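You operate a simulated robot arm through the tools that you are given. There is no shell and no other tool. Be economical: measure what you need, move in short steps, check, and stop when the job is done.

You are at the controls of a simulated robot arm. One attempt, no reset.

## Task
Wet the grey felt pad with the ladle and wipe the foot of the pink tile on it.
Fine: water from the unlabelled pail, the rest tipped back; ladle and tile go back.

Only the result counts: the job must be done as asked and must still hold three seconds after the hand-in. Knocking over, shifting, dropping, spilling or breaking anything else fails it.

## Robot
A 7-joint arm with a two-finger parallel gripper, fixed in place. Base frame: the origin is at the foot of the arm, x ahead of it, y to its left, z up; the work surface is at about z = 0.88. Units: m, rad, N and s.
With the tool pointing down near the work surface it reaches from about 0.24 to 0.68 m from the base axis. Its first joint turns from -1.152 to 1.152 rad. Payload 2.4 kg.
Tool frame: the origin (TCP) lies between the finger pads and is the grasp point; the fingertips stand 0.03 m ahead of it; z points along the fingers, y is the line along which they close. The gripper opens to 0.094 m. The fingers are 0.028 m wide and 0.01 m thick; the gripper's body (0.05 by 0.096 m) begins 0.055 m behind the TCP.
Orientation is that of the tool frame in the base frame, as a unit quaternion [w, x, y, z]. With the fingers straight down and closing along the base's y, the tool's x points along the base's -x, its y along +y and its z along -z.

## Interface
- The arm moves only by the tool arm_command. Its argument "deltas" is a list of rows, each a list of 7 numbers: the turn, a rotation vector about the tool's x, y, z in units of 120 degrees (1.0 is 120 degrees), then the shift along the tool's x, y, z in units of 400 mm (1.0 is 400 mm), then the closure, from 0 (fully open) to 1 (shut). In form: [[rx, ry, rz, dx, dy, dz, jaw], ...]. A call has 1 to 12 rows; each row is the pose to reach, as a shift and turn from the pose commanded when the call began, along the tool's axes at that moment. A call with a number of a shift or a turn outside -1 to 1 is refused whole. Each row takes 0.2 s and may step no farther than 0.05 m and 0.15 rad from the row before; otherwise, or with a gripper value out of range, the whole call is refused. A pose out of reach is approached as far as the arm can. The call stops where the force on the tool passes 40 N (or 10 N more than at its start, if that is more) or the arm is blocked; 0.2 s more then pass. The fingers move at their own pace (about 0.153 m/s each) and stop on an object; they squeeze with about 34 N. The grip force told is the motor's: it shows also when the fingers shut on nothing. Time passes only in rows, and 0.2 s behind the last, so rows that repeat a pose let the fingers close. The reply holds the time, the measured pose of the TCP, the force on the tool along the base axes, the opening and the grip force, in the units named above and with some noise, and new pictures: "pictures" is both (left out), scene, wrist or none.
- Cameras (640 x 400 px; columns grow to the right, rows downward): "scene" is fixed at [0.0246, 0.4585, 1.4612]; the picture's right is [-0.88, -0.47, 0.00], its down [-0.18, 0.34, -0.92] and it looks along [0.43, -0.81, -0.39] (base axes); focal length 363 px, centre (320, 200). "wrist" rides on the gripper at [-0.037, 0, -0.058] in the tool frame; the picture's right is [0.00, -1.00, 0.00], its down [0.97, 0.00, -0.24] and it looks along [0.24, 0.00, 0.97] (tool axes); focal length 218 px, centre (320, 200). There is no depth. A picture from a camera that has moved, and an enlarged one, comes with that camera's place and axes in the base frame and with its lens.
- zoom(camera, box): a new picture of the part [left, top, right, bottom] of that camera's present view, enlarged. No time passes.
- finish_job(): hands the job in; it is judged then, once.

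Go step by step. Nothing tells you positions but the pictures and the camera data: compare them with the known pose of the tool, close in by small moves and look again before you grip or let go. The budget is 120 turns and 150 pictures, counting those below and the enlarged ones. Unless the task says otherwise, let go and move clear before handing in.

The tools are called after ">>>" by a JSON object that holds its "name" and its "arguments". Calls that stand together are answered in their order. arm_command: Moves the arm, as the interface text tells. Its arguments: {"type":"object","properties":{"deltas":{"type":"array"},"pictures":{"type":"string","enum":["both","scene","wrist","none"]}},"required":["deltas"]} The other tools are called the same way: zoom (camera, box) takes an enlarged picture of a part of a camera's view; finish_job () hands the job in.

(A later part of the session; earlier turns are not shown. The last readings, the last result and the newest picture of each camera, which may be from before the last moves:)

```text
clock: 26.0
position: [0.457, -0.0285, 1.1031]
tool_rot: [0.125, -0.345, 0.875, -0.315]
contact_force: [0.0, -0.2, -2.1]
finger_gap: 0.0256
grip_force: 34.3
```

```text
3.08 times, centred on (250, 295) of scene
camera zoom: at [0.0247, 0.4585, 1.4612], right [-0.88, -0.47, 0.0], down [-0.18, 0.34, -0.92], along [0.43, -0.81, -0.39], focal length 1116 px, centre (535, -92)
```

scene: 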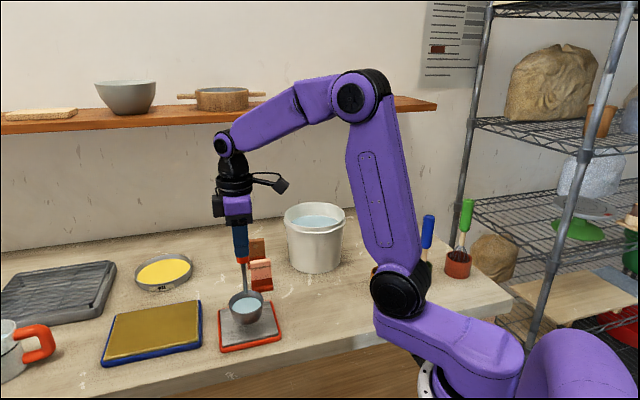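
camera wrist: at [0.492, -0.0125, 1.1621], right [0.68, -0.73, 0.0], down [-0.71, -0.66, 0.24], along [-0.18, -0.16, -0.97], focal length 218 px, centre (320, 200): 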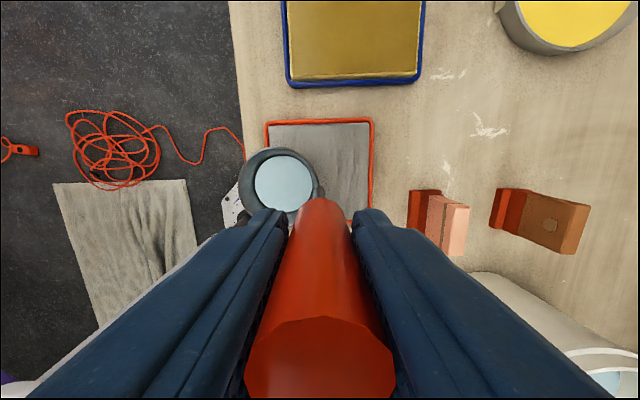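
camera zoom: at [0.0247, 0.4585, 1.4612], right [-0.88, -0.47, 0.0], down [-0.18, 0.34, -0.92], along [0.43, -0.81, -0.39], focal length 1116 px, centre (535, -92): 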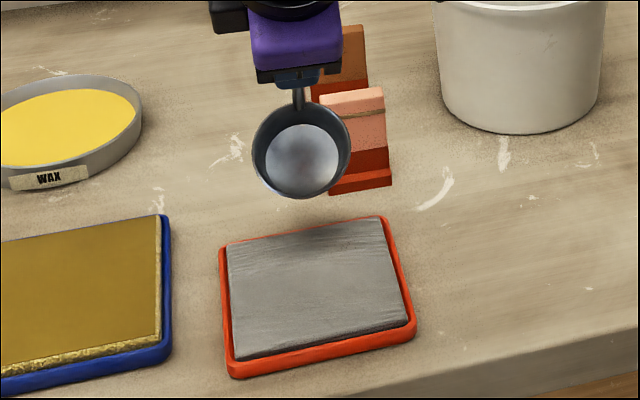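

It has stopped again. I'll bring the ladle upright and lift it away so I can compare the pad with the first picture.

>>> {"name": "arm_command", "arguments": {"deltas": [[-0.06, 0, 0, 0, 0, 0, 1], [-0.12, 0, 0, 0, 0, 0, 1], [-0.18, 0, 0, 0, 0, 0, 1], [-0.24, 0, 0, 0, 0, 0, 1], [-0.29, 0, 0, 0, 0, 0, 1], [-0.33, 0, 0, 0, 0, 0, 1]], "pictures": "none"}}

>>> {"name": "arm_command", "arguments": {"deltas": [[0, 0, 0, 0, 0, -0.05, 1], [0, 0, 0, 0, 0, -0.13, 1], [0, 0, 0, 0, 0, -0.21, 1], [0, 0, 0, 0, 0, -0.27, 1], [0, 0, 0, 0, 0, -0.27, 1]], "pictures": "wrist"}}

>>> {"name": "zoom", "arguments": {"camera": "scene", "box": [200, 180, 400, 360]}}

```text
clock: 27.4
position: [0.4575, -0.0281, 1.1038]
tool_rot: [0.0, -0.367, 0.93, 0.001]
contact_force: [0.9, 0.2, -3.5]
finger_gap: 0.0257
grip_force: 34.4
```

```text
clock: 28.6
position: [0.4573, -0.0277, 1.2132]
tool_rot: [0.0, -0.367, 0.93, 0.0]
contact_force: [0.1, 1.1, -2.3]
finger_gap: 0.0256
grip_force: 33.9
camera wrist: at [0.4855, -0.0029, 1.2706], right [0.68, -0.73, 0.0], down [-0.71, -0.66, 0.24], along [-0.18, -0.16, -0.97], focal length 218 px, centre (320, 200)
```

wrist: 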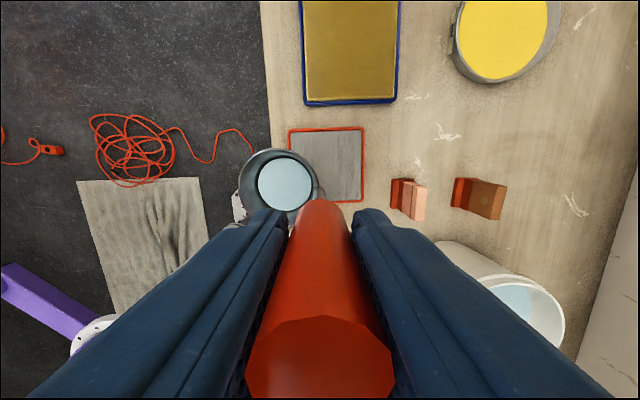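

```text
2.22 times, centred on (300, 270) of scene
camera zoom: at [0.0247, 0.4585, 1.4612], right [-0.88, -0.47, 0.0], down [-0.18, 0.34, -0.92], along [0.43, -0.81, -0.39], focal length 806 px, centre (364, 44)
```

zoom: 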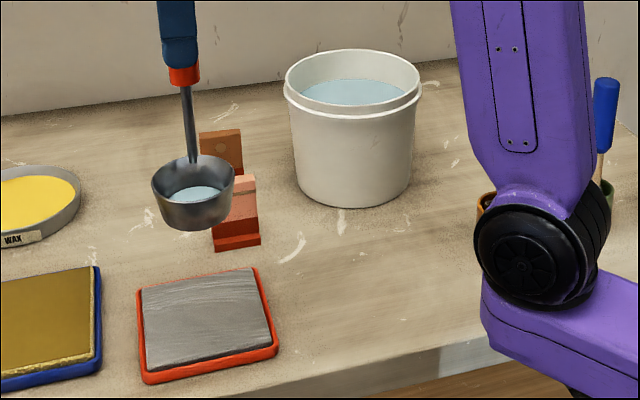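

The pad is visibly darker than at the start, with about a third of the ladle left. I'll take a closer look at the pad.

>>> {"name": "zoom", "arguments": {"camera": "scene", "box": [205, 290, 295, 360]}}

>>> {"name": "zoom", "arguments": {"camera": "wrist", "box": [220, 100, 400, 220]}}

```text
5.71 times, centred on (250, 325) of scene
camera zoom: at [0.0247, 0.4585, 1.4612], right [-0.88, -0.47, 0.0], down [-0.18, 0.34, -0.92], along [0.43, -0.81, -0.39], focal length 2073 px, centre (720, -514)
```

zoom: 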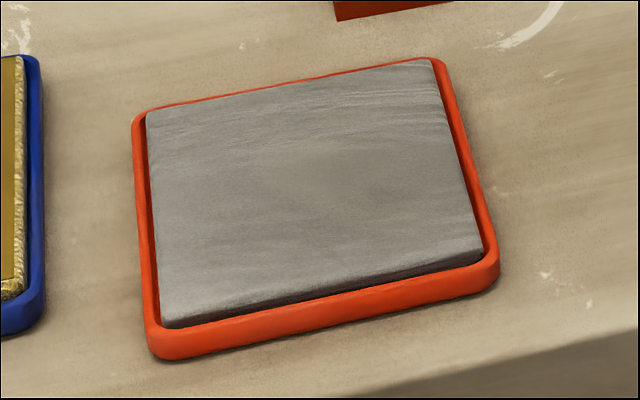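

```text
3.33 times, centred on (310, 160) of wrist
camera zoom: at [0.4855, -0.0029, 1.2706], right [0.68, -0.73, 0.0], down [-0.71, -0.66, 0.24], along [-0.18, -0.16, -0.97], focal length 728 px, centre (353, 333)
```

zoom: 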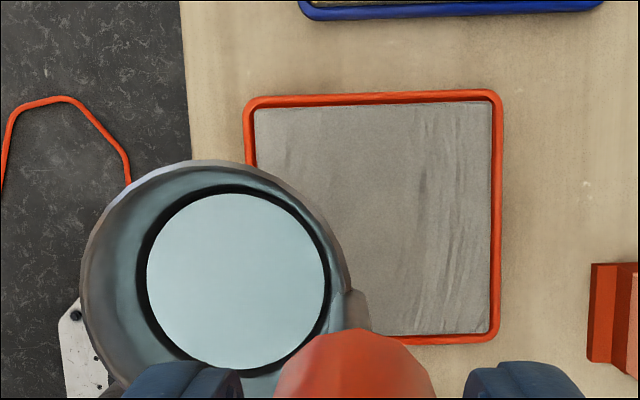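

Only a mild darkening, and no puddle. I'll go down again and pour one more small portion (about 46°).

>>> {"name": "arm_command", "arguments": {"deltas": [[0, 0, 0, 0, 0, 0.06, 1], [0, 0, 0, 0, 0, 0.15, 1], [0, 0, 0, 0, 0, 0.23, 1], [0, 0, 0, 0, 0, 0.265, 1]], "pictures": "none"}}

>>> {"name": "arm_command", "arguments": {"deltas": [[0.065, 0, 0, 0, 0, 0, 1], [0.13, 0, 0, 0, 0, 0, 1], [0.195, 0, 0, 0, 0.01, 0, 1], [0.26, 0, 0, 0, 0.02, 0, 1], [0.32, 0, 0, 0, 0.035, 0, 1], [0.38, 0, 0, 0, 0.045, 0, 1], [0.38, 0, 0, 0, 0.045, 0, 1]], "pictures": "none"}}

>>> {"name": "zoom", "arguments": {"camera": "scene", "box": [200, 230, 300, 360]}}

```text
clock: 29.6
position: [0.4582, -0.0283, 1.1063]
tool_rot: [0.001, -0.368, 0.93, 0.0]
contact_force: [0.1, 0.1, -1.7]
finger_gap: 0.0255
grip_force: 34.0
```

```text
clock: 31.2
position: [0.4439, -0.0151, 1.1058]
tool_rot: [0.142, -0.339, 0.857, -0.361]
contact_force: [-0.2, 0.1, -1.3]
finger_gap: 0.0257
grip_force: 33.7
```

```text
3.08 times, centred on (250, 295) of scene
camera zoom: at [0.0247, 0.4585, 1.4612], right [-0.88, -0.47, 0.0], down [-0.18, 0.34, -0.92], along [0.43, -0.81, -0.39], focal length 1116 px, centre (535, -92)
```

zoom: 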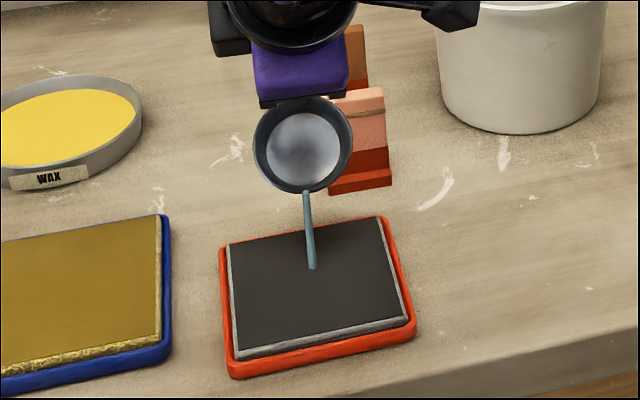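

The pad has now turned dark, so it's wet. I'll tip back upright at once and lift.

>>> {"name": "arm_command", "arguments": {"deltas": [[-0.07, 0, 0, 0, 0, 0, 1], [-0.14, 0, 0, 0, 0, 0, 1], [-0.21, 0, 0, 0, 0, 0, 1], [-0.28, 0, 0, 0, 0, 0, 1], [-0.34, 0, 0, 0, 0, 0, 1], [-0.38, 0, 0, 0, 0, 0, 1], [-0.38, 0, 0, 0, 0, 0, 1]], "pictures": "none"}}

>>> {"name": "arm_command", "arguments": {"deltas": [[0, 0, 0, 0, 0, -0.05, 1], [0, 0, 0, 0, 0, -0.13, 1], [0, 0, 0, 0, 0, -0.21, 1], [0, 0, 0, 0, 0, -0.26, 1], [0, 0, 0, 0, 0, -0.26, 1]], "pictures": "wrist"}}

>>> {"name": "zoom", "arguments": {"camera": "scene", "box": [200, 180, 400, 360]}}

```text
clock: 32.8
position: [0.4462, -0.0148, 1.1066]
tool_rot: [0.0, -0.367, 0.93, 0.001]
contact_force: [-0.1, -0.5, -2.4]
finger_gap: 0.0257
grip_force: 34.0
```

```text
clock: 34.0
position: [0.4447, -0.0149, 1.2099]
tool_rot: [0.0, -0.367, 0.93, 0.001]
contact_force: [0.8, 0.4, -1.7]
finger_gap: 0.0256
grip_force: 34.2
camera wrist: at [0.4717, 0.0091, 1.2672], right [0.68, -0.73, 0.0], down [-0.71, -0.66, 0.24], along [-0.18, -0.16, -0.97], focal length 218 px, centre (320, 200)
```

wrist: 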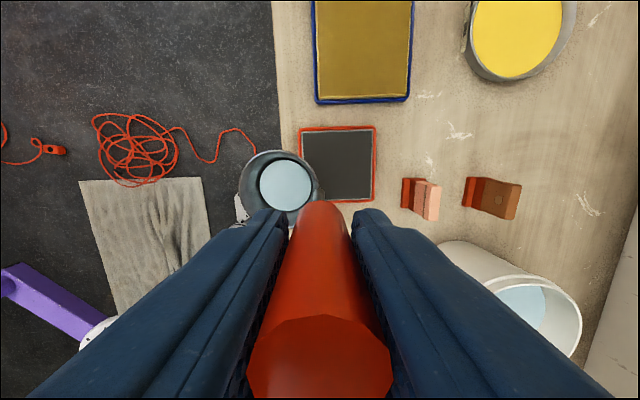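

```text
2.22 times, centred on (300, 270) of scene
camera zoom: at [0.0247, 0.4585, 1.4612], right [-0.88, -0.47, 0.0], down [-0.18, 0.34, -0.92], along [0.43, -0.81, -0.39], focal length 806 px, centre (364, 44)
```

zoom: 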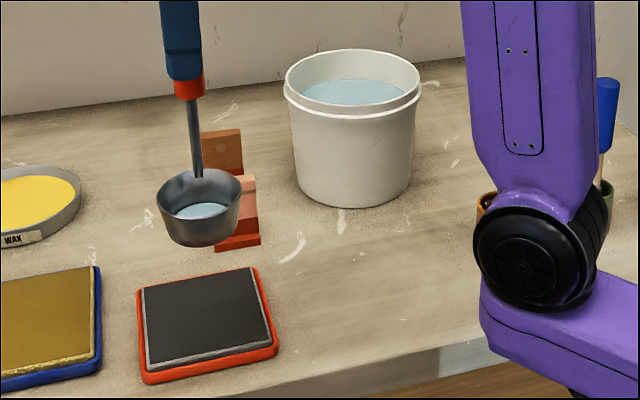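

The pad is wet with nothing spilled. Next I carry the rest back over the pail.

>>> {"name": "arm_command", "arguments": {"deltas": [[0, 0, 0, 0.021, -0.028, 0, 1], [0, 0, 0, 0.063, -0.085, 0, 1], [0, 0, 0, 0.116, -0.156, 0, 1], [0, 0, 0, 0.169, -0.227, 0, 1], [0, 0, 0, 0.222, -0.298, 0, 1], [0, 0, 0, 0.275, -0.369, 0, 1], [0, 0, 0, 0.328, -0.44, 0, 1], [0, 0, 0, 0.381, -0.511, 0, 1], [0, 0, 0, 0.434, -0.582, 0, 1], [0, 0, 0, 0.481, -0.645, 0, 1], [0, 0, 0, 0.513, -0.688, 0, 1], [0, 0, 0, 0.5295, -0.7095, 0, 1]], "pictures": "wrist"}}

```text
clock: 36.6
position: [0.4826, -0.3666, 1.2093]
tool_rot: [0.0, -0.367, 0.93, 0.001]
contact_force: [0.6, -0.2, -2.3]
finger_gap: 0.0257
grip_force: 34.3
camera wrist: at [0.5103, -0.3422, 1.268], right [0.68, -0.73, 0.0], down [-0.71, -0.66, 0.24], along [-0.18, -0.16, -0.97], focal length 218 px, centre (320, 200)
```

wrist: 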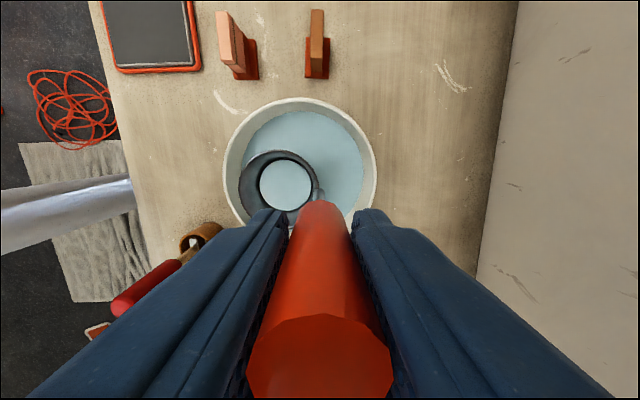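

Over the pail again. I'll tilt with the lip kept over the water, first to about 45°.

>>> {"name": "arm_command", "arguments": {"deltas": [[0.06, 0, 0, 0, 0.005, 0, 1], [0.12, 0, 0, 0, 0.01, 0, 1], [0.18, 0, 0, 0, 0.025, 0, 1], [0.24, 0, 0, 0, 0.07, 0, 1], [0.3, 0, 0, 0, 0.115, 0, 1], [0.36, 0, 0, 0, 0.155, 0, 1], [0.4, 0, 0, 0, 0.185, 0, 1]]}}

>>> {"name": "zoom", "arguments": {"camera": "scene", "box": [270, 170, 370, 280]}}

```text
clock: 38.2
position: [0.4337, -0.313, 1.2104]
tool_rot: [0.149, -0.335, 0.85, -0.378]
contact_force: [-0.4, 0.1, -3.5]
finger_gap: 0.0255
grip_force: 34.2
camera wrist: at [0.4312, -0.2566, 1.2492], right [0.46, -0.49, 0.74], down [-0.83, -0.53, 0.16], along [0.32, -0.69, -0.65], focal length 218 px, centre (320, 200)
```

scene: 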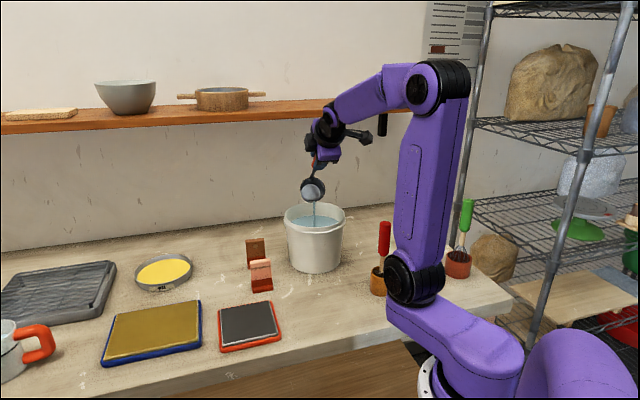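
wrist: 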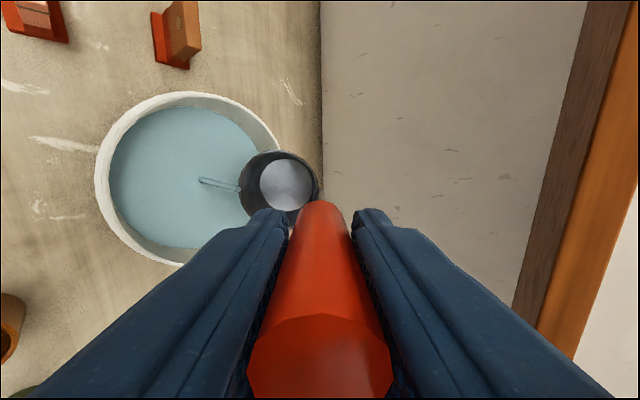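

```text
3.64 times, centred on (320, 225) of scene
camera zoom: at [0.0247, 0.4584, 1.4612], right [-0.88, -0.47, 0.0], down [-0.18, 0.34, -0.92], along [0.43, -0.81, -0.39], focal length 1319 px, centre (320, 109)
```

zoom: 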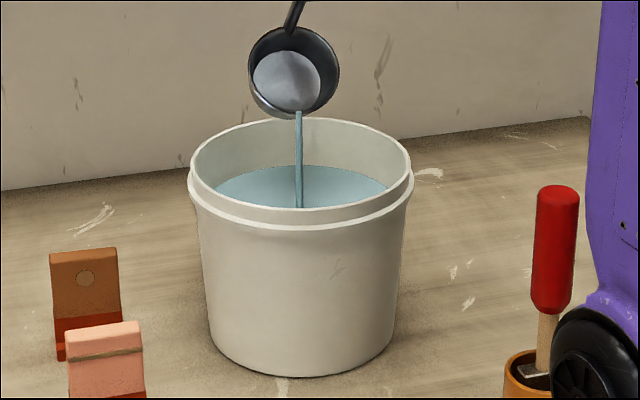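

A clean stream lands mid-pail. I'll tilt on to almost 90°, with the lip held in place.

>>> {"name": "arm_command", "arguments": {"deltas": [[0.0667, 0, 0, 0, 0.045, -0.024, 1], [0.1333, 0, 0, 0, 0.0935, -0.041, 1], [0.2, 0, 0, 0, 0.144, -0.051, 1], [0.2667, 0, 0, 0, 0.195, -0.0545, 1], [0.3333, 0, 0, 0, 0.246, -0.051, 1], [0.3333, 0, 0, 0, 0.246, -0.051, 1], [0.3333, 0, 0, 0, 0.246, -0.051, 1]]}}

>>> {"name": "zoom", "arguments": {"camera": "scene", "box": [270, 170, 370, 280]}}

```text
clock: 39.8
position: [0.3768, -0.2538, 1.1522]
tool_rot: [0.254, -0.264, 0.669, -0.647]
contact_force: [-0.7, -0.3, 0.7]
finger_gap: 0.0001
grip_force: 32.9
out of reach, approached as far as the arm can: row 2
camera wrist: at [0.3649, -0.1868, 1.1527], right [0.02, -0.03, 1.0], down [-0.87, -0.49, 0.01], along [0.49, -0.87, -0.03], focal length 218 px, centre (320, 200)
```

scene: 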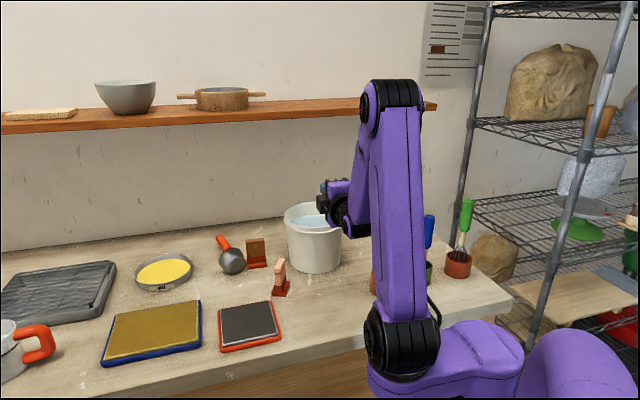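
wrist: 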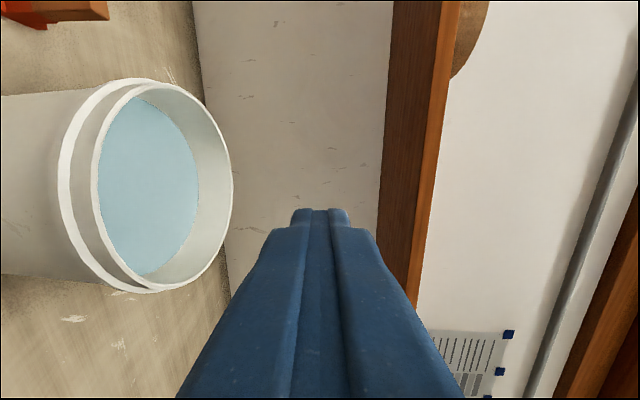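

```text
3.64 times, centred on (320, 225) of scene
camera zoom: at [0.0246, 0.4585, 1.4612], right [-0.88, -0.47, 0.0], down [-0.18, 0.34, -0.92], along [0.43, -0.81, -0.39], focal length 1319 px, centre (320, 109)
```

zoom: 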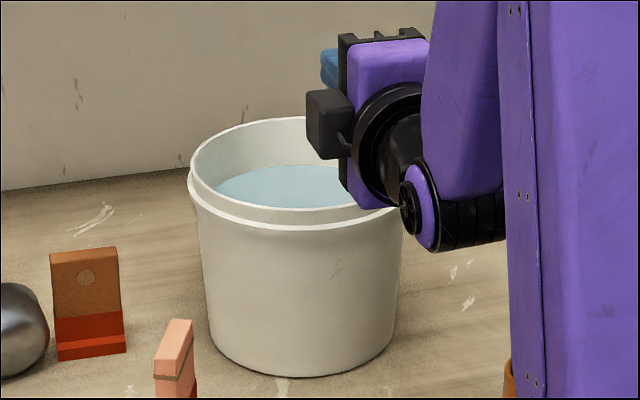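

That went wrong, and it was my doing. Row 2 was out of reach, the arm swung into another posture, and the ladle was flung out of the grip. It now lies on the table, and the pink tile seems to have been knocked around. I'll look at the damage before moving anything.

>>> {"name": "zoom", "arguments": {"camera": "scene", "box": [200, 180, 400, 360]}}

>>> {"name": "zoom", "arguments": {"camera": "scene", "box": [200, 225, 300, 305]}}

```text
2.22 times, centred on (300, 270) of scene
camera zoom: at [0.0246, 0.4585, 1.4612], right [-0.88, -0.47, 0.0], down [-0.18, 0.34, -0.92], along [0.43, -0.81, -0.39], focal length 806 px, centre (364, 44)
```

zoom: 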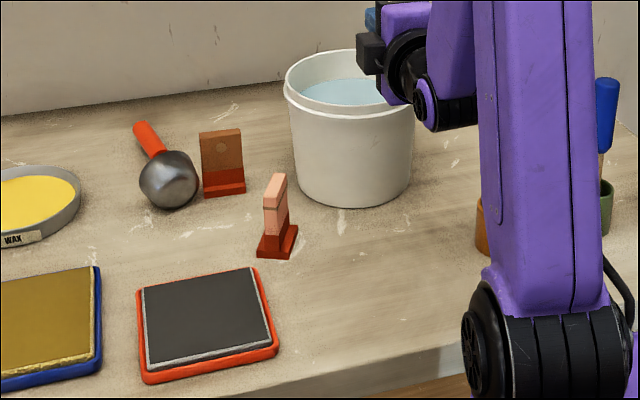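

```text
5.00 times, centred on (250, 265) of scene
camera zoom: at [0.0246, 0.4585, 1.4612], right [-0.88, -0.47, 0.0], down [-0.18, 0.34, -0.92], along [0.43, -0.81, -0.39], focal length 1814 px, centre (670, -125)
```

zoom: 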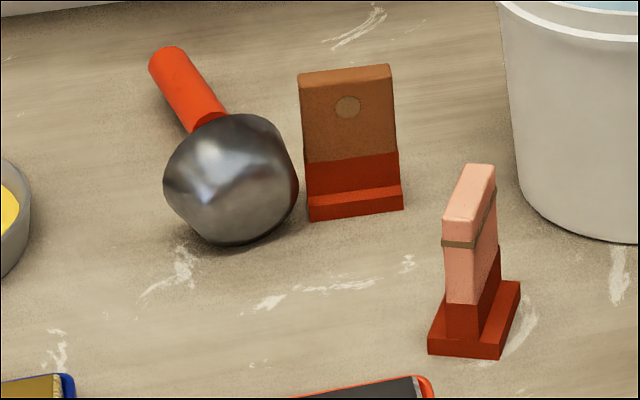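

The pail, brown tile, wax tray and pad look unmoved and I see no water on the table. The ladle lies on its side beside the brown tile, and the pink tile stands upright but is shifted and turned. Both can be put back. First I'll raise the arm clear.

>>> {"name": "arm_command", "arguments": {"deltas": [[0, 0, 0, 0, -0.08, 0, 1], [0, 0, 0, 0, -0.18, 0, 1], [0, 0, 0, 0, -0.28, 0, 1], [0, 0, 0, 0, -0.38, 0, 1], [0, 0, 0, 0, -0.48, 0, 1]], "pictures": "scene"}}

```text
clock: 41.0
position: [0.3823, -0.2576, 1.3426]
tool_rot: [0.255, -0.262, 0.67, -0.646]
contact_force: [1.1, 0.5, -0.2]
finger_gap: 0.0
grip_force: 32.8
```

scene: 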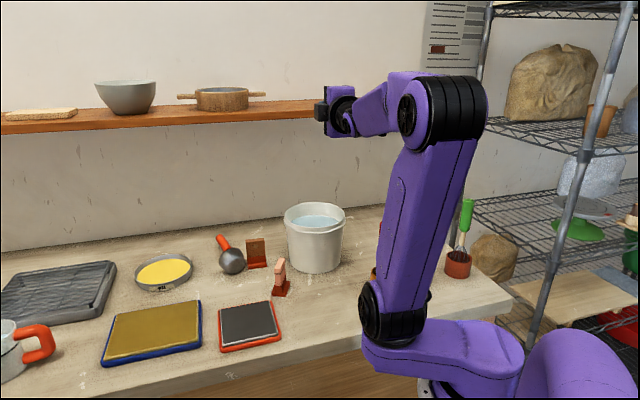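

Next I rotate the tool back to vertical up here, in steps, with the hand empty.

>>> {"name": "arm_command", "arguments": {"deltas": [[-0.065, 0, 0, 0, 0, 0, 0.5], [-0.13, 0, 0, 0, 0, 0, 0], [-0.195, 0, 0, 0, 0, 0, 0], [-0.26, 0, 0, 0, 0, 0, 0], [-0.325, 0, 0, 0, 0, 0, 0], [-0.39, 0, 0, 0, 0, 0, 0]], "pictures": "scene"}}

```text
clock: 42.4
position: [0.3818, -0.2576, 1.3425]
tool_rot: [0.129, -0.345, 0.871, -0.326]
contact_force: [0.0, 0.2, 0.1]
finger_gap: 0.0942
grip_force: 0.0
```

scene: 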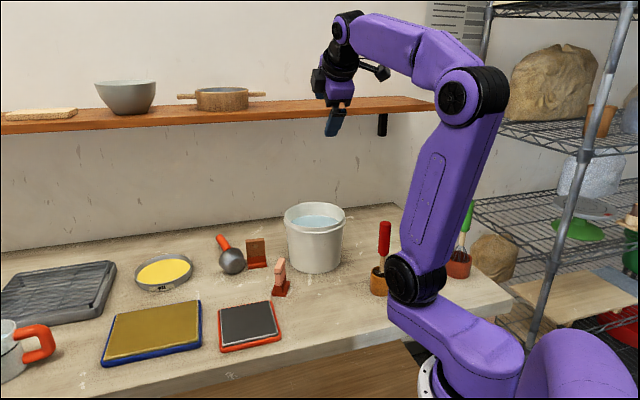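

The rotation back is smooth. I'll finish it to vertical and take a wrist view of the scattered objects.

>>> {"name": "arm_command", "arguments": {"deltas": [[-0.06, 0, 0, 0, 0, 0, 0], [-0.12, 0, 0, 0, 0, 0, 0], [-0.18, 0, 0, 0, 0, 0, 0], [-0.24, 0, 0, 0, 0, 0, 0], [-0.3, 0, 0, 0, 0, 0, 0], [-0.342, 0, 0, 0, 0, 0, 0]], "pictures": "none"}}

>>> {"name": "arm_command", "arguments": {"deltas": [[0, 0, 0, -0.07, 0.07, 0.02, 0], [0, 0, 0, -0.14, 0.13, 0.04, 0], [0, 0, 0, -0.21, 0.13, 0.06, 0], [0, 0, 0, -0.28, 0.13, 0.08, 0], [0, 0, 0, -0.28, 0.13, 0.08, 0]]}}

```text
clock: 43.8
position: [0.3715, -0.2516, 1.3421]
tool_rot: [0.0, -0.368, 0.93, 0.0]
contact_force: [0.8, 0.3, 0.1]
finger_gap: 0.094
grip_force: 0.0
out of reach, approached as far as the arm can: row 6
```

```text
clock: 45.0
position: [0.4194, -0.1366, 1.3095]
tool_rot: [0.001, -0.367, 0.93, -0.002]
contact_force: [-0.1, -0.4, -0.7]
finger_gap: 0.0939
grip_force: 0.1
camera wrist: at [0.4454, -0.1119, 1.3676], right [0.68, -0.73, 0.0], down [-0.71, -0.66, 0.24], along [-0.17, -0.17, -0.97], focal length 218 px, centre (320, 200)
```

scene: 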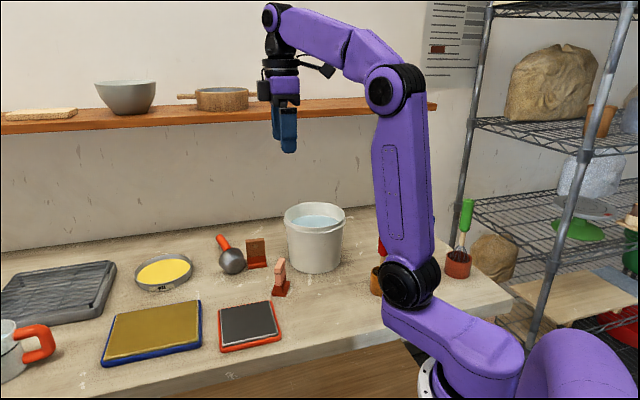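
wrist: 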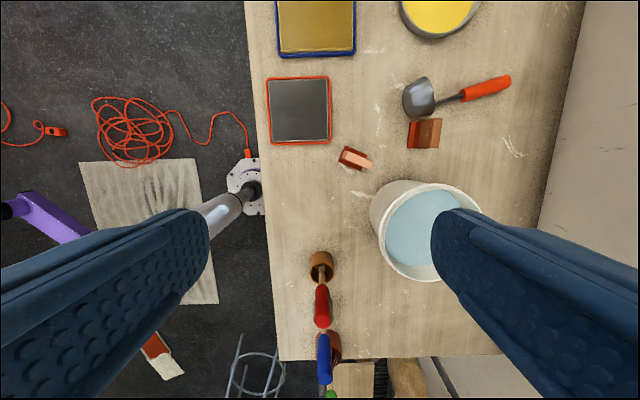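

>>> {"name": "zoom", "arguments": {"camera": "wrist", "box": [320, 50, 540, 190]}}

>>> {"name": "zoom", "arguments": {"camera": "wrist", "box": [320, 130, 400, 185]}}

```text
2.86 times, centred on (430, 120) of wrist
camera zoom: at [0.4454, -0.1119, 1.3676], right [0.68, -0.73, 0.0], down [-0.71, -0.66, 0.24], along [-0.17, -0.17, -0.97], focal length 624 px, centre (6, 429)
```

zoom: 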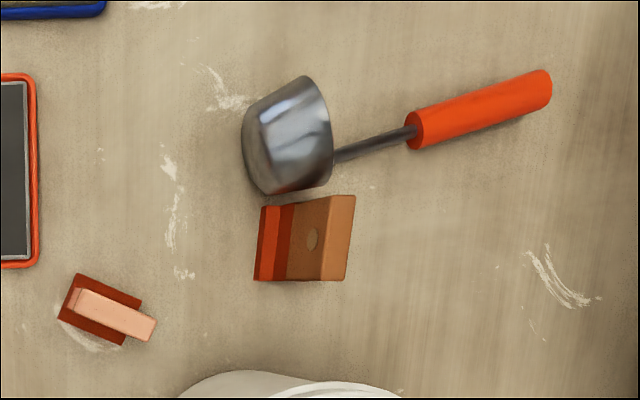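

```text
7.27 times, centred on (360, 158) of wrist
camera zoom: at [0.4454, -0.1119, 1.3676], right [0.68, -0.73, 0.0], down [-0.71, -0.66, 0.24], along [-0.17, -0.17, -0.97], focal length 1587 px, centre (29, 509)
```

zoom: 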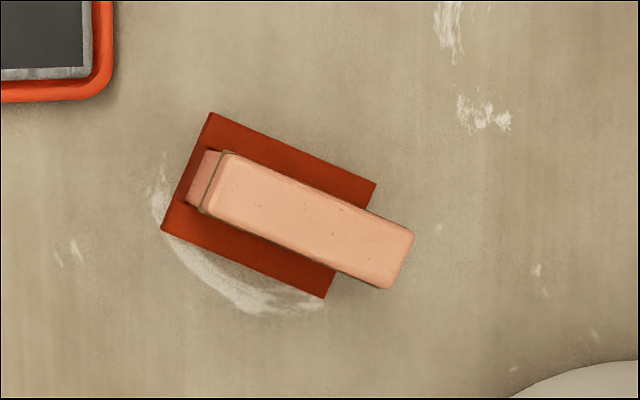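

From here I measure the tile's foot at (0.478, -0.185), 0.054 × 0.038 m with its long side at azimuth -70°. Its first place was (0.517, -0.16) with the long side at about 45°. I'll yaw the hand to grip the plate across its thickness, staying high.

>>> {"name": "arm_command", "arguments": {"deltas": [[0, 0, -0.07, -0.003, -0.025, 0.03, 0], [0, 0, -0.14, -0.006, -0.05, 0.06, 0], [0, 0, -0.21, -0.009, -0.075, 0.09, 0], [0, 0, -0.28, -0.012, -0.1, 0.12, 0], [0, 0, -0.35, -0.015, -0.125, 0.15, 0], [0, 0, -0.42, -0.018, -0.15, 0.18, 0], [0, 0, -0.49, -0.02, -0.17, 0.21, 0], [0, 0, -0.558, -0.0226, -0.19, 0.25, 0], [0, 0, -0.558, -0.0226, -0.19, 0.25, 0]]}}

```text
clock: 47.0
position: [0.4767, -0.1864, 1.2091]
tool_rot: [-0.001, 0.82, -0.573, 0.002]
contact_force: [-0.3, -0.2, -0.4]
finger_gap: 0.0942
grip_force: 0.0
camera wrist: at [0.4643, -0.1517, 1.2667], right [0.94, 0.34, 0.0], down [0.33, -0.91, 0.24], along [0.08, -0.23, -0.97], focal length 218 px, centre (320, 200)
```

scene: 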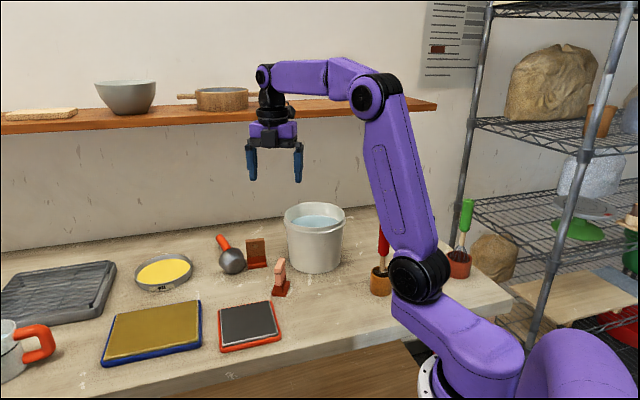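
wrist: 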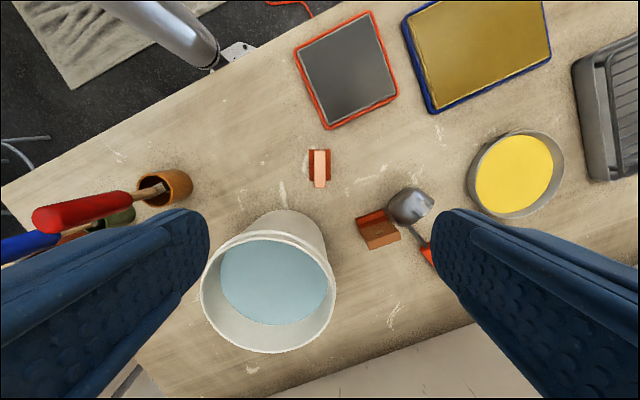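

Aligned and directly above. I'll go down to just above the tile and check.

>>> {"name": "arm_command", "arguments": {"deltas": [[0, 0, 0, 0, 0, 0.1, 0], [0, 0, 0, 0, 0, 0.2, 0], [0, 0, 0, 0, 0, 0.3, 0], [0, 0, 0, 0, 0, 0.4, 0], [0, 0, 0, 0, 0, 0.5, 0]]}}

>>> {"name": "zoom", "arguments": {"camera": "scene", "box": [220, 200, 340, 310]}}

```text
clock: 48.2
position: [0.4774, -0.1858, 1.0077]
tool_rot: [0.0, 0.819, -0.573, 0.002]
contact_force: [0.2, -0.1, 0.4]
finger_gap: 0.0942
grip_force: 0.2
camera wrist: at [0.4643, -0.1512, 1.0658], right [0.94, 0.34, 0.0], down [0.33, -0.91, 0.24], along [0.09, -0.23, -0.97], focal length 218 px, centre (320, 200)
```

scene: 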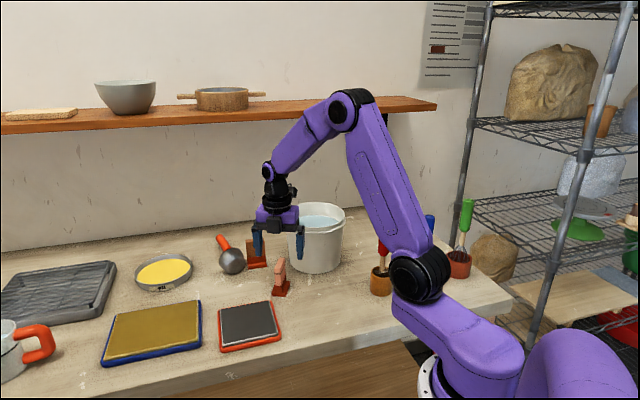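
wrist: 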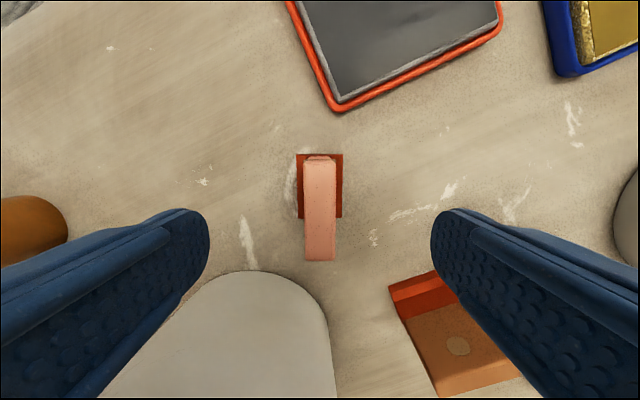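

```text
3.64 times, centred on (280, 255) of scene
camera zoom: at [0.0246, 0.4585, 1.4612], right [-0.88, -0.47, 0.0], down [-0.18, 0.34, -0.92], along [0.43, -0.81, -0.39], focal length 1319 px, centre (466, 0)
```

zoom: 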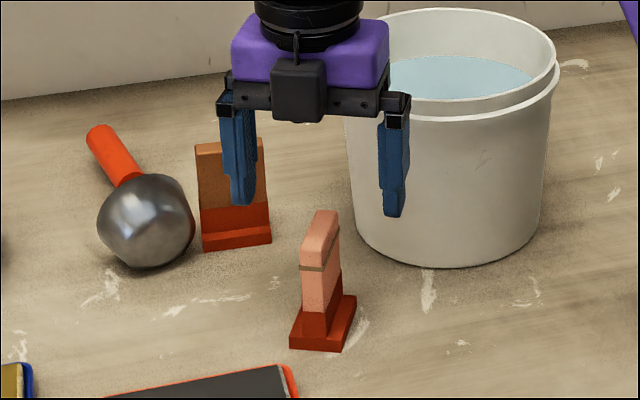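

The tile is centred between the fingers. I'll descend to z≈0.936 and close.

>>> {"name": "arm_command", "arguments": {"deltas": [[0, 0, 0, -0.004, 0, 0.09, 0], [0, 0, 0, -0.004, 0, 0.178, 0], [0, 0, 0, -0.004, 0, 0.178, 0.6], [0, 0, 0, -0.004, 0, 0.178, 1], [0, 0, 0, -0.004, 0, 0.178, 1]]}}

>>> {"name": "zoom", "arguments": {"camera": "scene", "box": [220, 200, 340, 310]}}

```text
clock: 49.4
position: [0.4767, -0.1863, 0.9375]
tool_rot: [0.0, 0.819, -0.574, 0.001]
contact_force: [-0.4, 0.8, 0.3]
finger_gap: 0.0197
grip_force: 33.7
camera wrist: at [0.4638, -0.1512, 0.9951], right [0.94, 0.34, 0.0], down [0.33, -0.91, 0.24], along [0.08, -0.23, -0.97], focal length 218 px, centre (320, 200)
```

scene: 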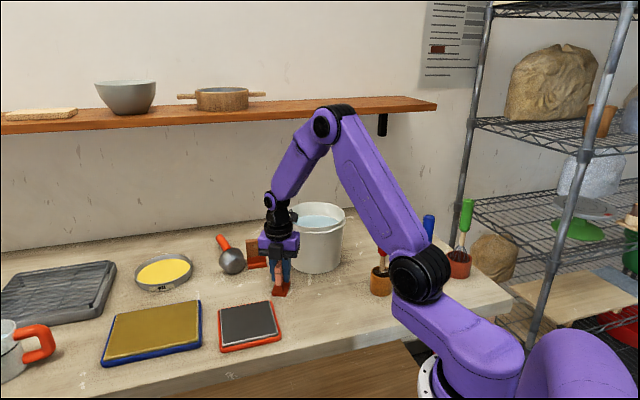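
wrist: 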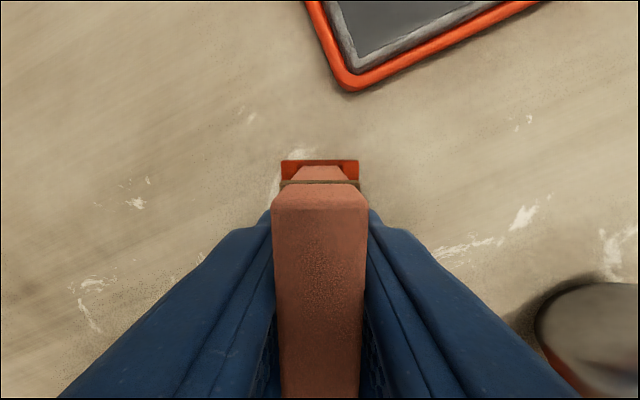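

```text
3.64 times, centred on (280, 255) of scene
camera zoom: at [0.0246, 0.4585, 1.4612], right [-0.88, -0.47, 0.0], down [-0.18, 0.34, -0.92], along [0.43, -0.81, -0.39], focal length 1319 px, centre (466, 0)
```

zoom: 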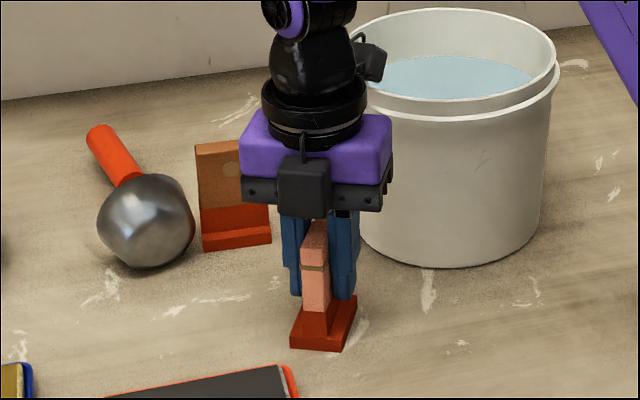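

The tile is gripped, with its foot 0.0575 below the TCP. I'll lift it, turn it back by 65° and carry it over the pad.

>>> {"name": "arm_command", "arguments": {"deltas": [[0, 0, 0, 0, 0, -0.06, 1], [0, 0, 0, 0, 0, -0.16, 1], [0, 0, 0, 0, 0, -0.25, 1], [0, 0, 0.065, -0.04, -0.012, -0.25, 1], [0, 0, 0.13, -0.09, -0.026, -0.25, 1], [0, 0, 0.195, -0.14, -0.04, -0.25, 1], [0, 0, 0.26, -0.19, -0.054, -0.25, 1], [0, 0, 0.325, -0.24, -0.068, -0.25, 1], [0, 0, 0.39, -0.29, -0.082, -0.25, 1], [0, 0, 0.455, -0.33, -0.095, -0.25, 1], [0, 0, 0.515, -0.369, -0.105, -0.25, 1], [0, 0, 0.5417, -0.369, -0.105, -0.25, 1]]}}

>>> {"name": "zoom", "arguments": {"camera": "scene", "box": [190, 200, 310, 360]}}

```text
clock: 52.0
position: [0.4654, -0.0334, 1.0375]
tool_rot: [0.001, -0.382, 0.924, -0.002]
contact_force: [-0.2, 0.7, -1.7]
finger_gap: 0.0196
grip_force: 34.3
camera wrist: at [0.4922, -0.0073, 1.0951], right [0.71, -0.71, 0.0], down [-0.69, -0.68, 0.24], along [-0.17, -0.17, -0.97], focal length 218 px, centre (320, 200)
```

scene: 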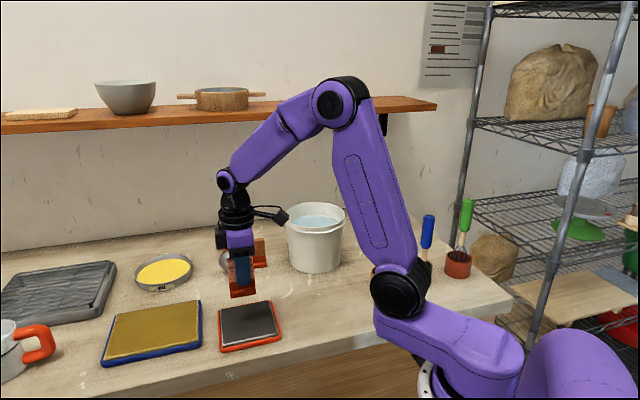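
wrist: 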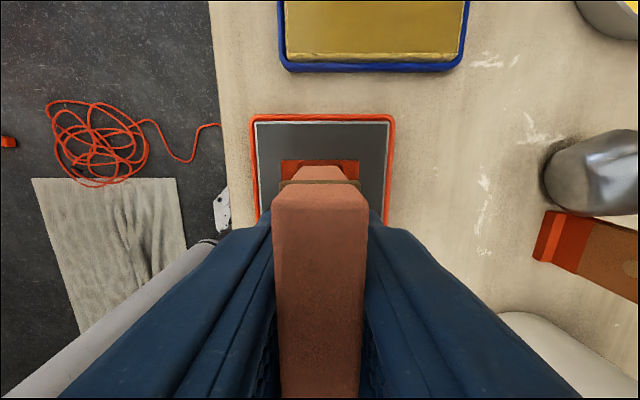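

```text
2.50 times, centred on (250, 280) of scene
camera zoom: at [0.0246, 0.4585, 1.4612], right [-0.88, -0.47, 0.0], down [-0.18, 0.34, -0.92], along [0.43, -0.81, -0.39], focal length 907 px, centre (495, 0)
```

zoom: 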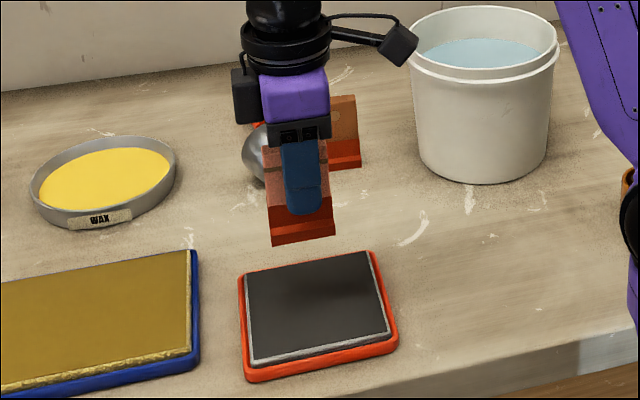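

Foot centred above the pad. I'll come down gently to find contact.

>>> {"name": "arm_command", "arguments": {"deltas": [[0, 0, 0, 0, 0, 0.08, 1], [0, 0, 0, 0, 0, 0.15, 1], [0, 0, 0, 0, 0, 0.175, 1], [0, 0, 0, 0, 0, 0.185, 1]], "pictures": "none"}}

>>> {"name": "zoom", "arguments": {"camera": "scene", "box": [200, 250, 300, 360]}}

```text
clock: 53.0
position: [0.4664, -0.0337, 0.9638]
tool_rot: [0.001, -0.383, 0.924, -0.002]
contact_force: [0.2, 0.4, -0.5]
finger_gap: 0.0196
grip_force: 34.3
```

```text
3.64 times, centred on (250, 305) of scene
camera zoom: at [0.0246, 0.4585, 1.4612], right [-0.88, -0.47, 0.0], down [-0.18, 0.34, -0.92], along [0.43, -0.81, -0.39], focal length 1319 px, centre (574, -182)
```

zoom: 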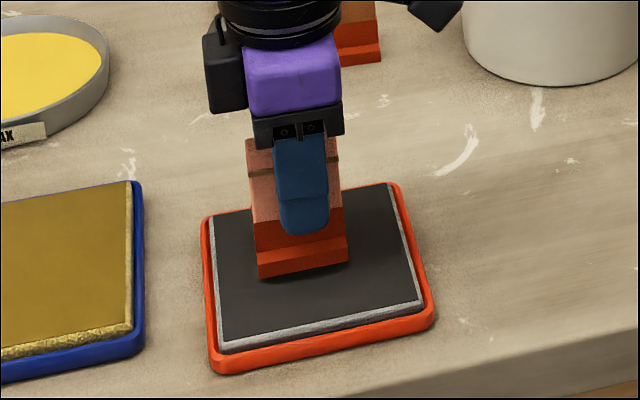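

>>> {"name": "arm_command", "arguments": {"deltas": [[0, 0, 0, 0, 0, 0.007, 1], [0, 0, 0, 0, 0, 0.014, 1]], "pictures": "none"}}

```text
clock: 53.6
position: [0.4659, -0.0311, 0.9573]
tool_rot: [0.001, -0.383, 0.924, -0.002]
contact_force: [-0.1, 0.0, -0.5]
finger_gap: 0.0199
grip_force: 33.3
```

>>> {"name": "arm_command", "arguments": {"deltas": [[0, 0, 0, 0, 0, 0.005, 1], [0, 0, 0, 0, 0, 0.01, 1]], "pictures": "none"}}

```text
clock: 54.2
position: [0.4653, -0.0309, 0.9555]
tool_rot: [0.0, -0.383, 0.924, -0.001]
contact_force: [-2.6, -0.8, 15.8]
finger_gap: 0.0198
grip_force: 33.7
```

Contact at about 16 N. I'll ease off slightly and wipe back and forth about ±2 cm.

>>> {"name": "arm_command", "arguments": {"deltas": [[0, 0, 0, 0, 0, -0.003, 1], [0, 0, 0, 0, 0.02, -0.003, 1], [0, 0, 0, 0, 0.045, -0.003, 1], [0, 0, 0, 0, 0.02, -0.003, 1], [0, 0, 0, 0, -0.02, -0.003, 1], [0, 0, 0, 0, -0.045, -0.003, 1], [0, 0, 0, 0, -0.02, -0.003, 1], [0, 0, 0, 0, 0.02, -0.003, 1], [0, 0, 0, 0, 0.045, -0.003, 1]], "pictures": "none"}}

>>> {"name": "zoom", "arguments": {"camera": "scene", "box": [200, 250, 300, 360]}}

```text
clock: 56.2
position: [0.4519, -0.0179, 0.9563]
tool_rot: [0.001, -0.383, 0.924, -0.001]
contact_force: [-1.1, 0.4, -1.0]
finger_gap: 0.0198
grip_force: 33.8
```

```text
3.64 times, centred on (250, 305) of scene
camera zoom: at [0.0246, 0.4585, 1.4612], right [-0.88, -0.47, 0.0], down [-0.18, 0.34, -0.92], along [0.43, -0.81, -0.39], focal length 1319 px, centre (574, -182)
```

zoom: 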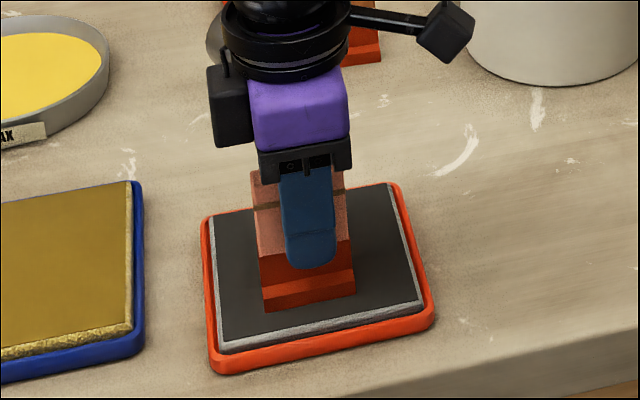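

Force is about nil at this end, so I'll press a touch more and do the strokes again, reading the force.

>>> {"name": "arm_command", "arguments": {"deltas": [[0, 0, 0, 0, 0, 0.003, 1], [0, 0, 0, 0, -0.02, 0.003, 1], [0, 0, 0, 0, -0.045, 0.003, 1]], "pictures": "none"}}

>>> {"name": "arm_command", "arguments": {"deltas": [[0, 0, 0, 0, -0.02, 0, 1], [0, 0, 0, 0, -0.045, 0, 1], [0, 0, 0, 0, -0.02, 0, 1], [0, 0, 0, 0, 0.02, 0, 1], [0, 0, 0, 0, 0.045, 0, 1], [0, 0, 0, 0, 0.02, 0, 1], [0, 0, 0, 0, -0.02, 0, 1], [0, 0, 0, 0, -0.045, 0, 1]], "pictures": "none"}}

>>> {"name": "zoom", "arguments": {"camera": "scene", "box": [200, 250, 300, 360]}}

```text
clock: 57.0
position: [0.4641, -0.0313, 0.9545]
tool_rot: [0.001, -0.384, 0.924, -0.002]
contact_force: [-6.3, 7.5, 27.2]
finger_gap: 0.0196
grip_force: 34.2
```

```text
clock: 58.8
position: [0.4771, -0.0446, 0.9539]
tool_rot: [0.0, -0.383, 0.924, -0.001]
contact_force: [-7.1, 8.7, 28.7]
finger_gap: 0.0199
grip_force: 34.2
```

```text
3.64 times, centred on (250, 305) of scene
camera zoom: at [0.024, 0.4588, 1.4611], right [-0.88, -0.47, 0.0], down [-0.18, 0.34, -0.92], along [0.43, -0.81, -0.39], focal length 1319 px, centre (574, -182)
```

zoom: 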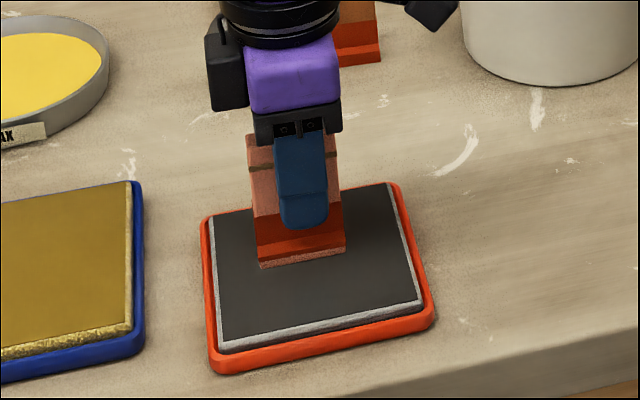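

The glaze on the foot's bottom edge is gone, with pink showing, and the tray hasn't moved. I'll lift and look at the foot.

>>> {"name": "arm_command", "arguments": {"deltas": [[0, 0, 0, 0, 0, -0.03, 1], [0, 0, 0, 0, 0, -0.12, 1], [0, 0, 0, 0, 0, -0.2, 1]], "pictures": "none"}}

>>> {"name": "zoom", "arguments": {"camera": "scene", "box": [200, 220, 300, 360]}}

```text
clock: 59.6
position: [0.4757, -0.0446, 1.0332]
tool_rot: [0.0, -0.383, 0.924, -0.001]
contact_force: [-0.6, -0.5, -0.3]
finger_gap: 0.0196
grip_force: 33.9
```

```text
2.86 times, centred on (250, 290) of scene
camera zoom: at [0.0246, 0.4585, 1.4612], right [-0.88, -0.47, 0.0], down [-0.18, 0.34, -0.92], along [0.43, -0.81, -0.39], focal length 1036 px, centre (520, -57)
```

zoom: 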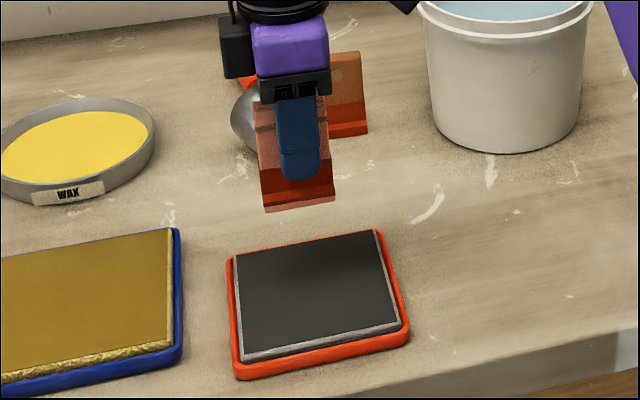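

The foot is cleanly wiped. From the early wrist pictures the tile's original foot centre was (0.527, -0.170) with its long side at 45°. I'll carry it above that spot.

>>> {"name": "arm_command", "arguments": {"deltas": [[0, 0, 0, 0.03, -0.07, 0, 1], [0, 0, 0, 0.065, -0.15, 0, 1], [0, 0, 0, 0.098, -0.23, 0, 1], [0, 0, 0, 0.131, -0.3125, 0, 1], [0, 0, 0, 0.131, -0.3125, 0.12, 1], [0, 0, 0, 0.131, -0.3125, 0.18, 1], [0, 0, 0, 0.131, -0.3125, 0.18, 1]]}}

>>> {"name": "zoom", "arguments": {"camera": "scene", "box": [200, 180, 400, 360]}}

```text
clock: 61.2
position: [0.5291, -0.1702, 0.9608]
tool_rot: [0.0, -0.383, 0.924, -0.001]
contact_force: [0.5, -0.1, -1.4]
finger_gap: 0.0196
grip_force: 34.3
camera wrist: at [0.5553, -0.1449, 1.019], right [0.71, -0.71, 0.0], down [-0.69, -0.69, 0.24], along [-0.17, -0.17, -0.97], focal length 218 px, centre (320, 200)
```

scene: 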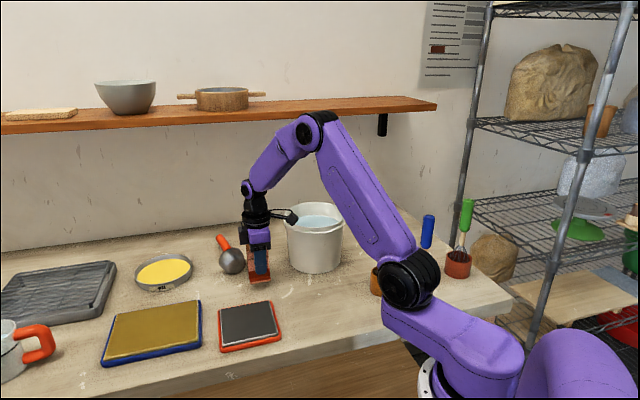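
wrist: 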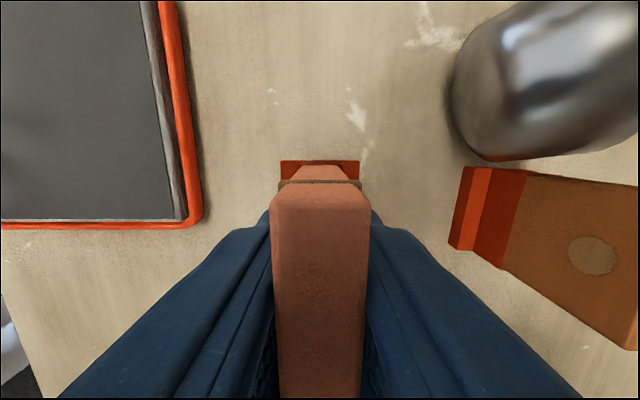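

```text
2.22 times, centred on (300, 270) of scene
camera zoom: at [0.0247, 0.4585, 1.4612], right [-0.88, -0.47, 0.0], down [-0.18, 0.34, -0.92], along [0.43, -0.81, -0.39], focal length 806 px, centre (364, 44)
```

zoom: 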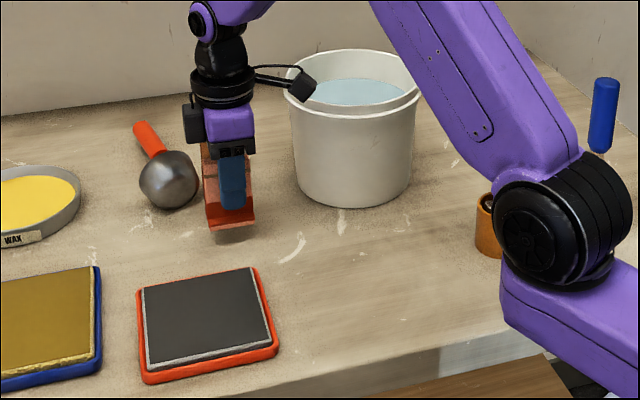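

Scene pixels suggest I'm a few millimetres too far left. I'll lower almost to the surface and compare it with the earlier picture, using the same crop.

>>> {"name": "arm_command", "arguments": {"deltas": [[0, 0, 0, 0, 0, 0.025, 1], [0, 0, 0, 0, 0, 0.05, 1], [0, 0, 0, 0, 0, 0.05, 1]], "pictures": "none"}}

>>> {"name": "zoom", "arguments": {"camera": "scene", "box": [200, 230, 300, 360]}}

```text
clock: 62.0
position: [0.5292, -0.1709, 0.9422]
tool_rot: [0.0, -0.382, 0.924, -0.002]
contact_force: [0.4, -0.5, -1.4]
finger_gap: 0.02
grip_force: 33.8
```

```text
3.08 times, centred on (250, 295) of scene
camera zoom: at [0.0246, 0.4585, 1.4612], right [-0.88, -0.47, 0.0], down [-0.18, 0.34, -0.92], along [0.43, -0.81, -0.39], focal length 1116 px, centre (535, -92)
```

zoom: 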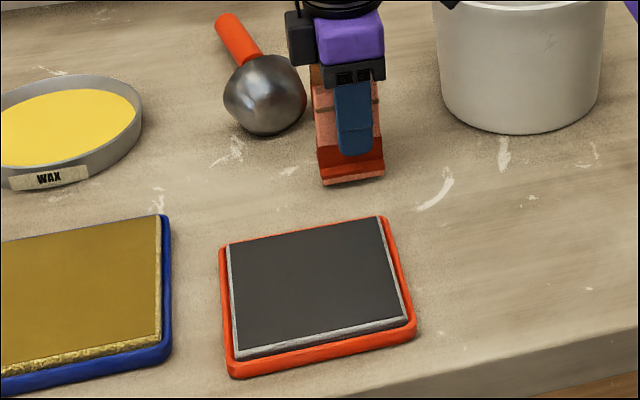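

Compared with before the accident, it needs about 5 mm towards picture-right. I'll adjust and compare again.

>>> {"name": "arm_command", "arguments": {"deltas": [[0, 0, 0, 0.01, 0.01, 0, 1], [0, 0, 0, 0.01, 0.01, 0.006, 1]], "pictures": "none"}}

>>> {"name": "zoom", "arguments": {"camera": "scene", "box": [200, 230, 300, 360]}}

```text
clock: 62.6
position: [0.5247, -0.1711, 0.94]
tool_rot: [0.0, -0.383, 0.924, -0.003]
contact_force: [0.0, -0.5, -1.6]
finger_gap: 0.0197
grip_force: 34.1
```

```text
3.08 times, centred on (250, 295) of scene
camera zoom: at [0.0246, 0.4585, 1.4612], right [-0.88, -0.47, 0.0], down [-0.18, 0.34, -0.92], along [0.43, -0.81, -0.39], focal length 1116 px, centre (535, -92)
```

zoom: 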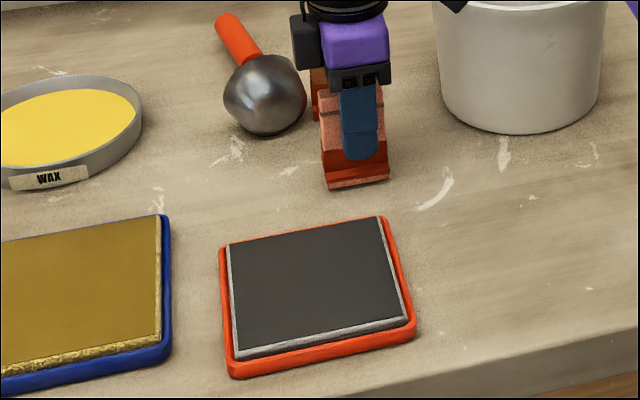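

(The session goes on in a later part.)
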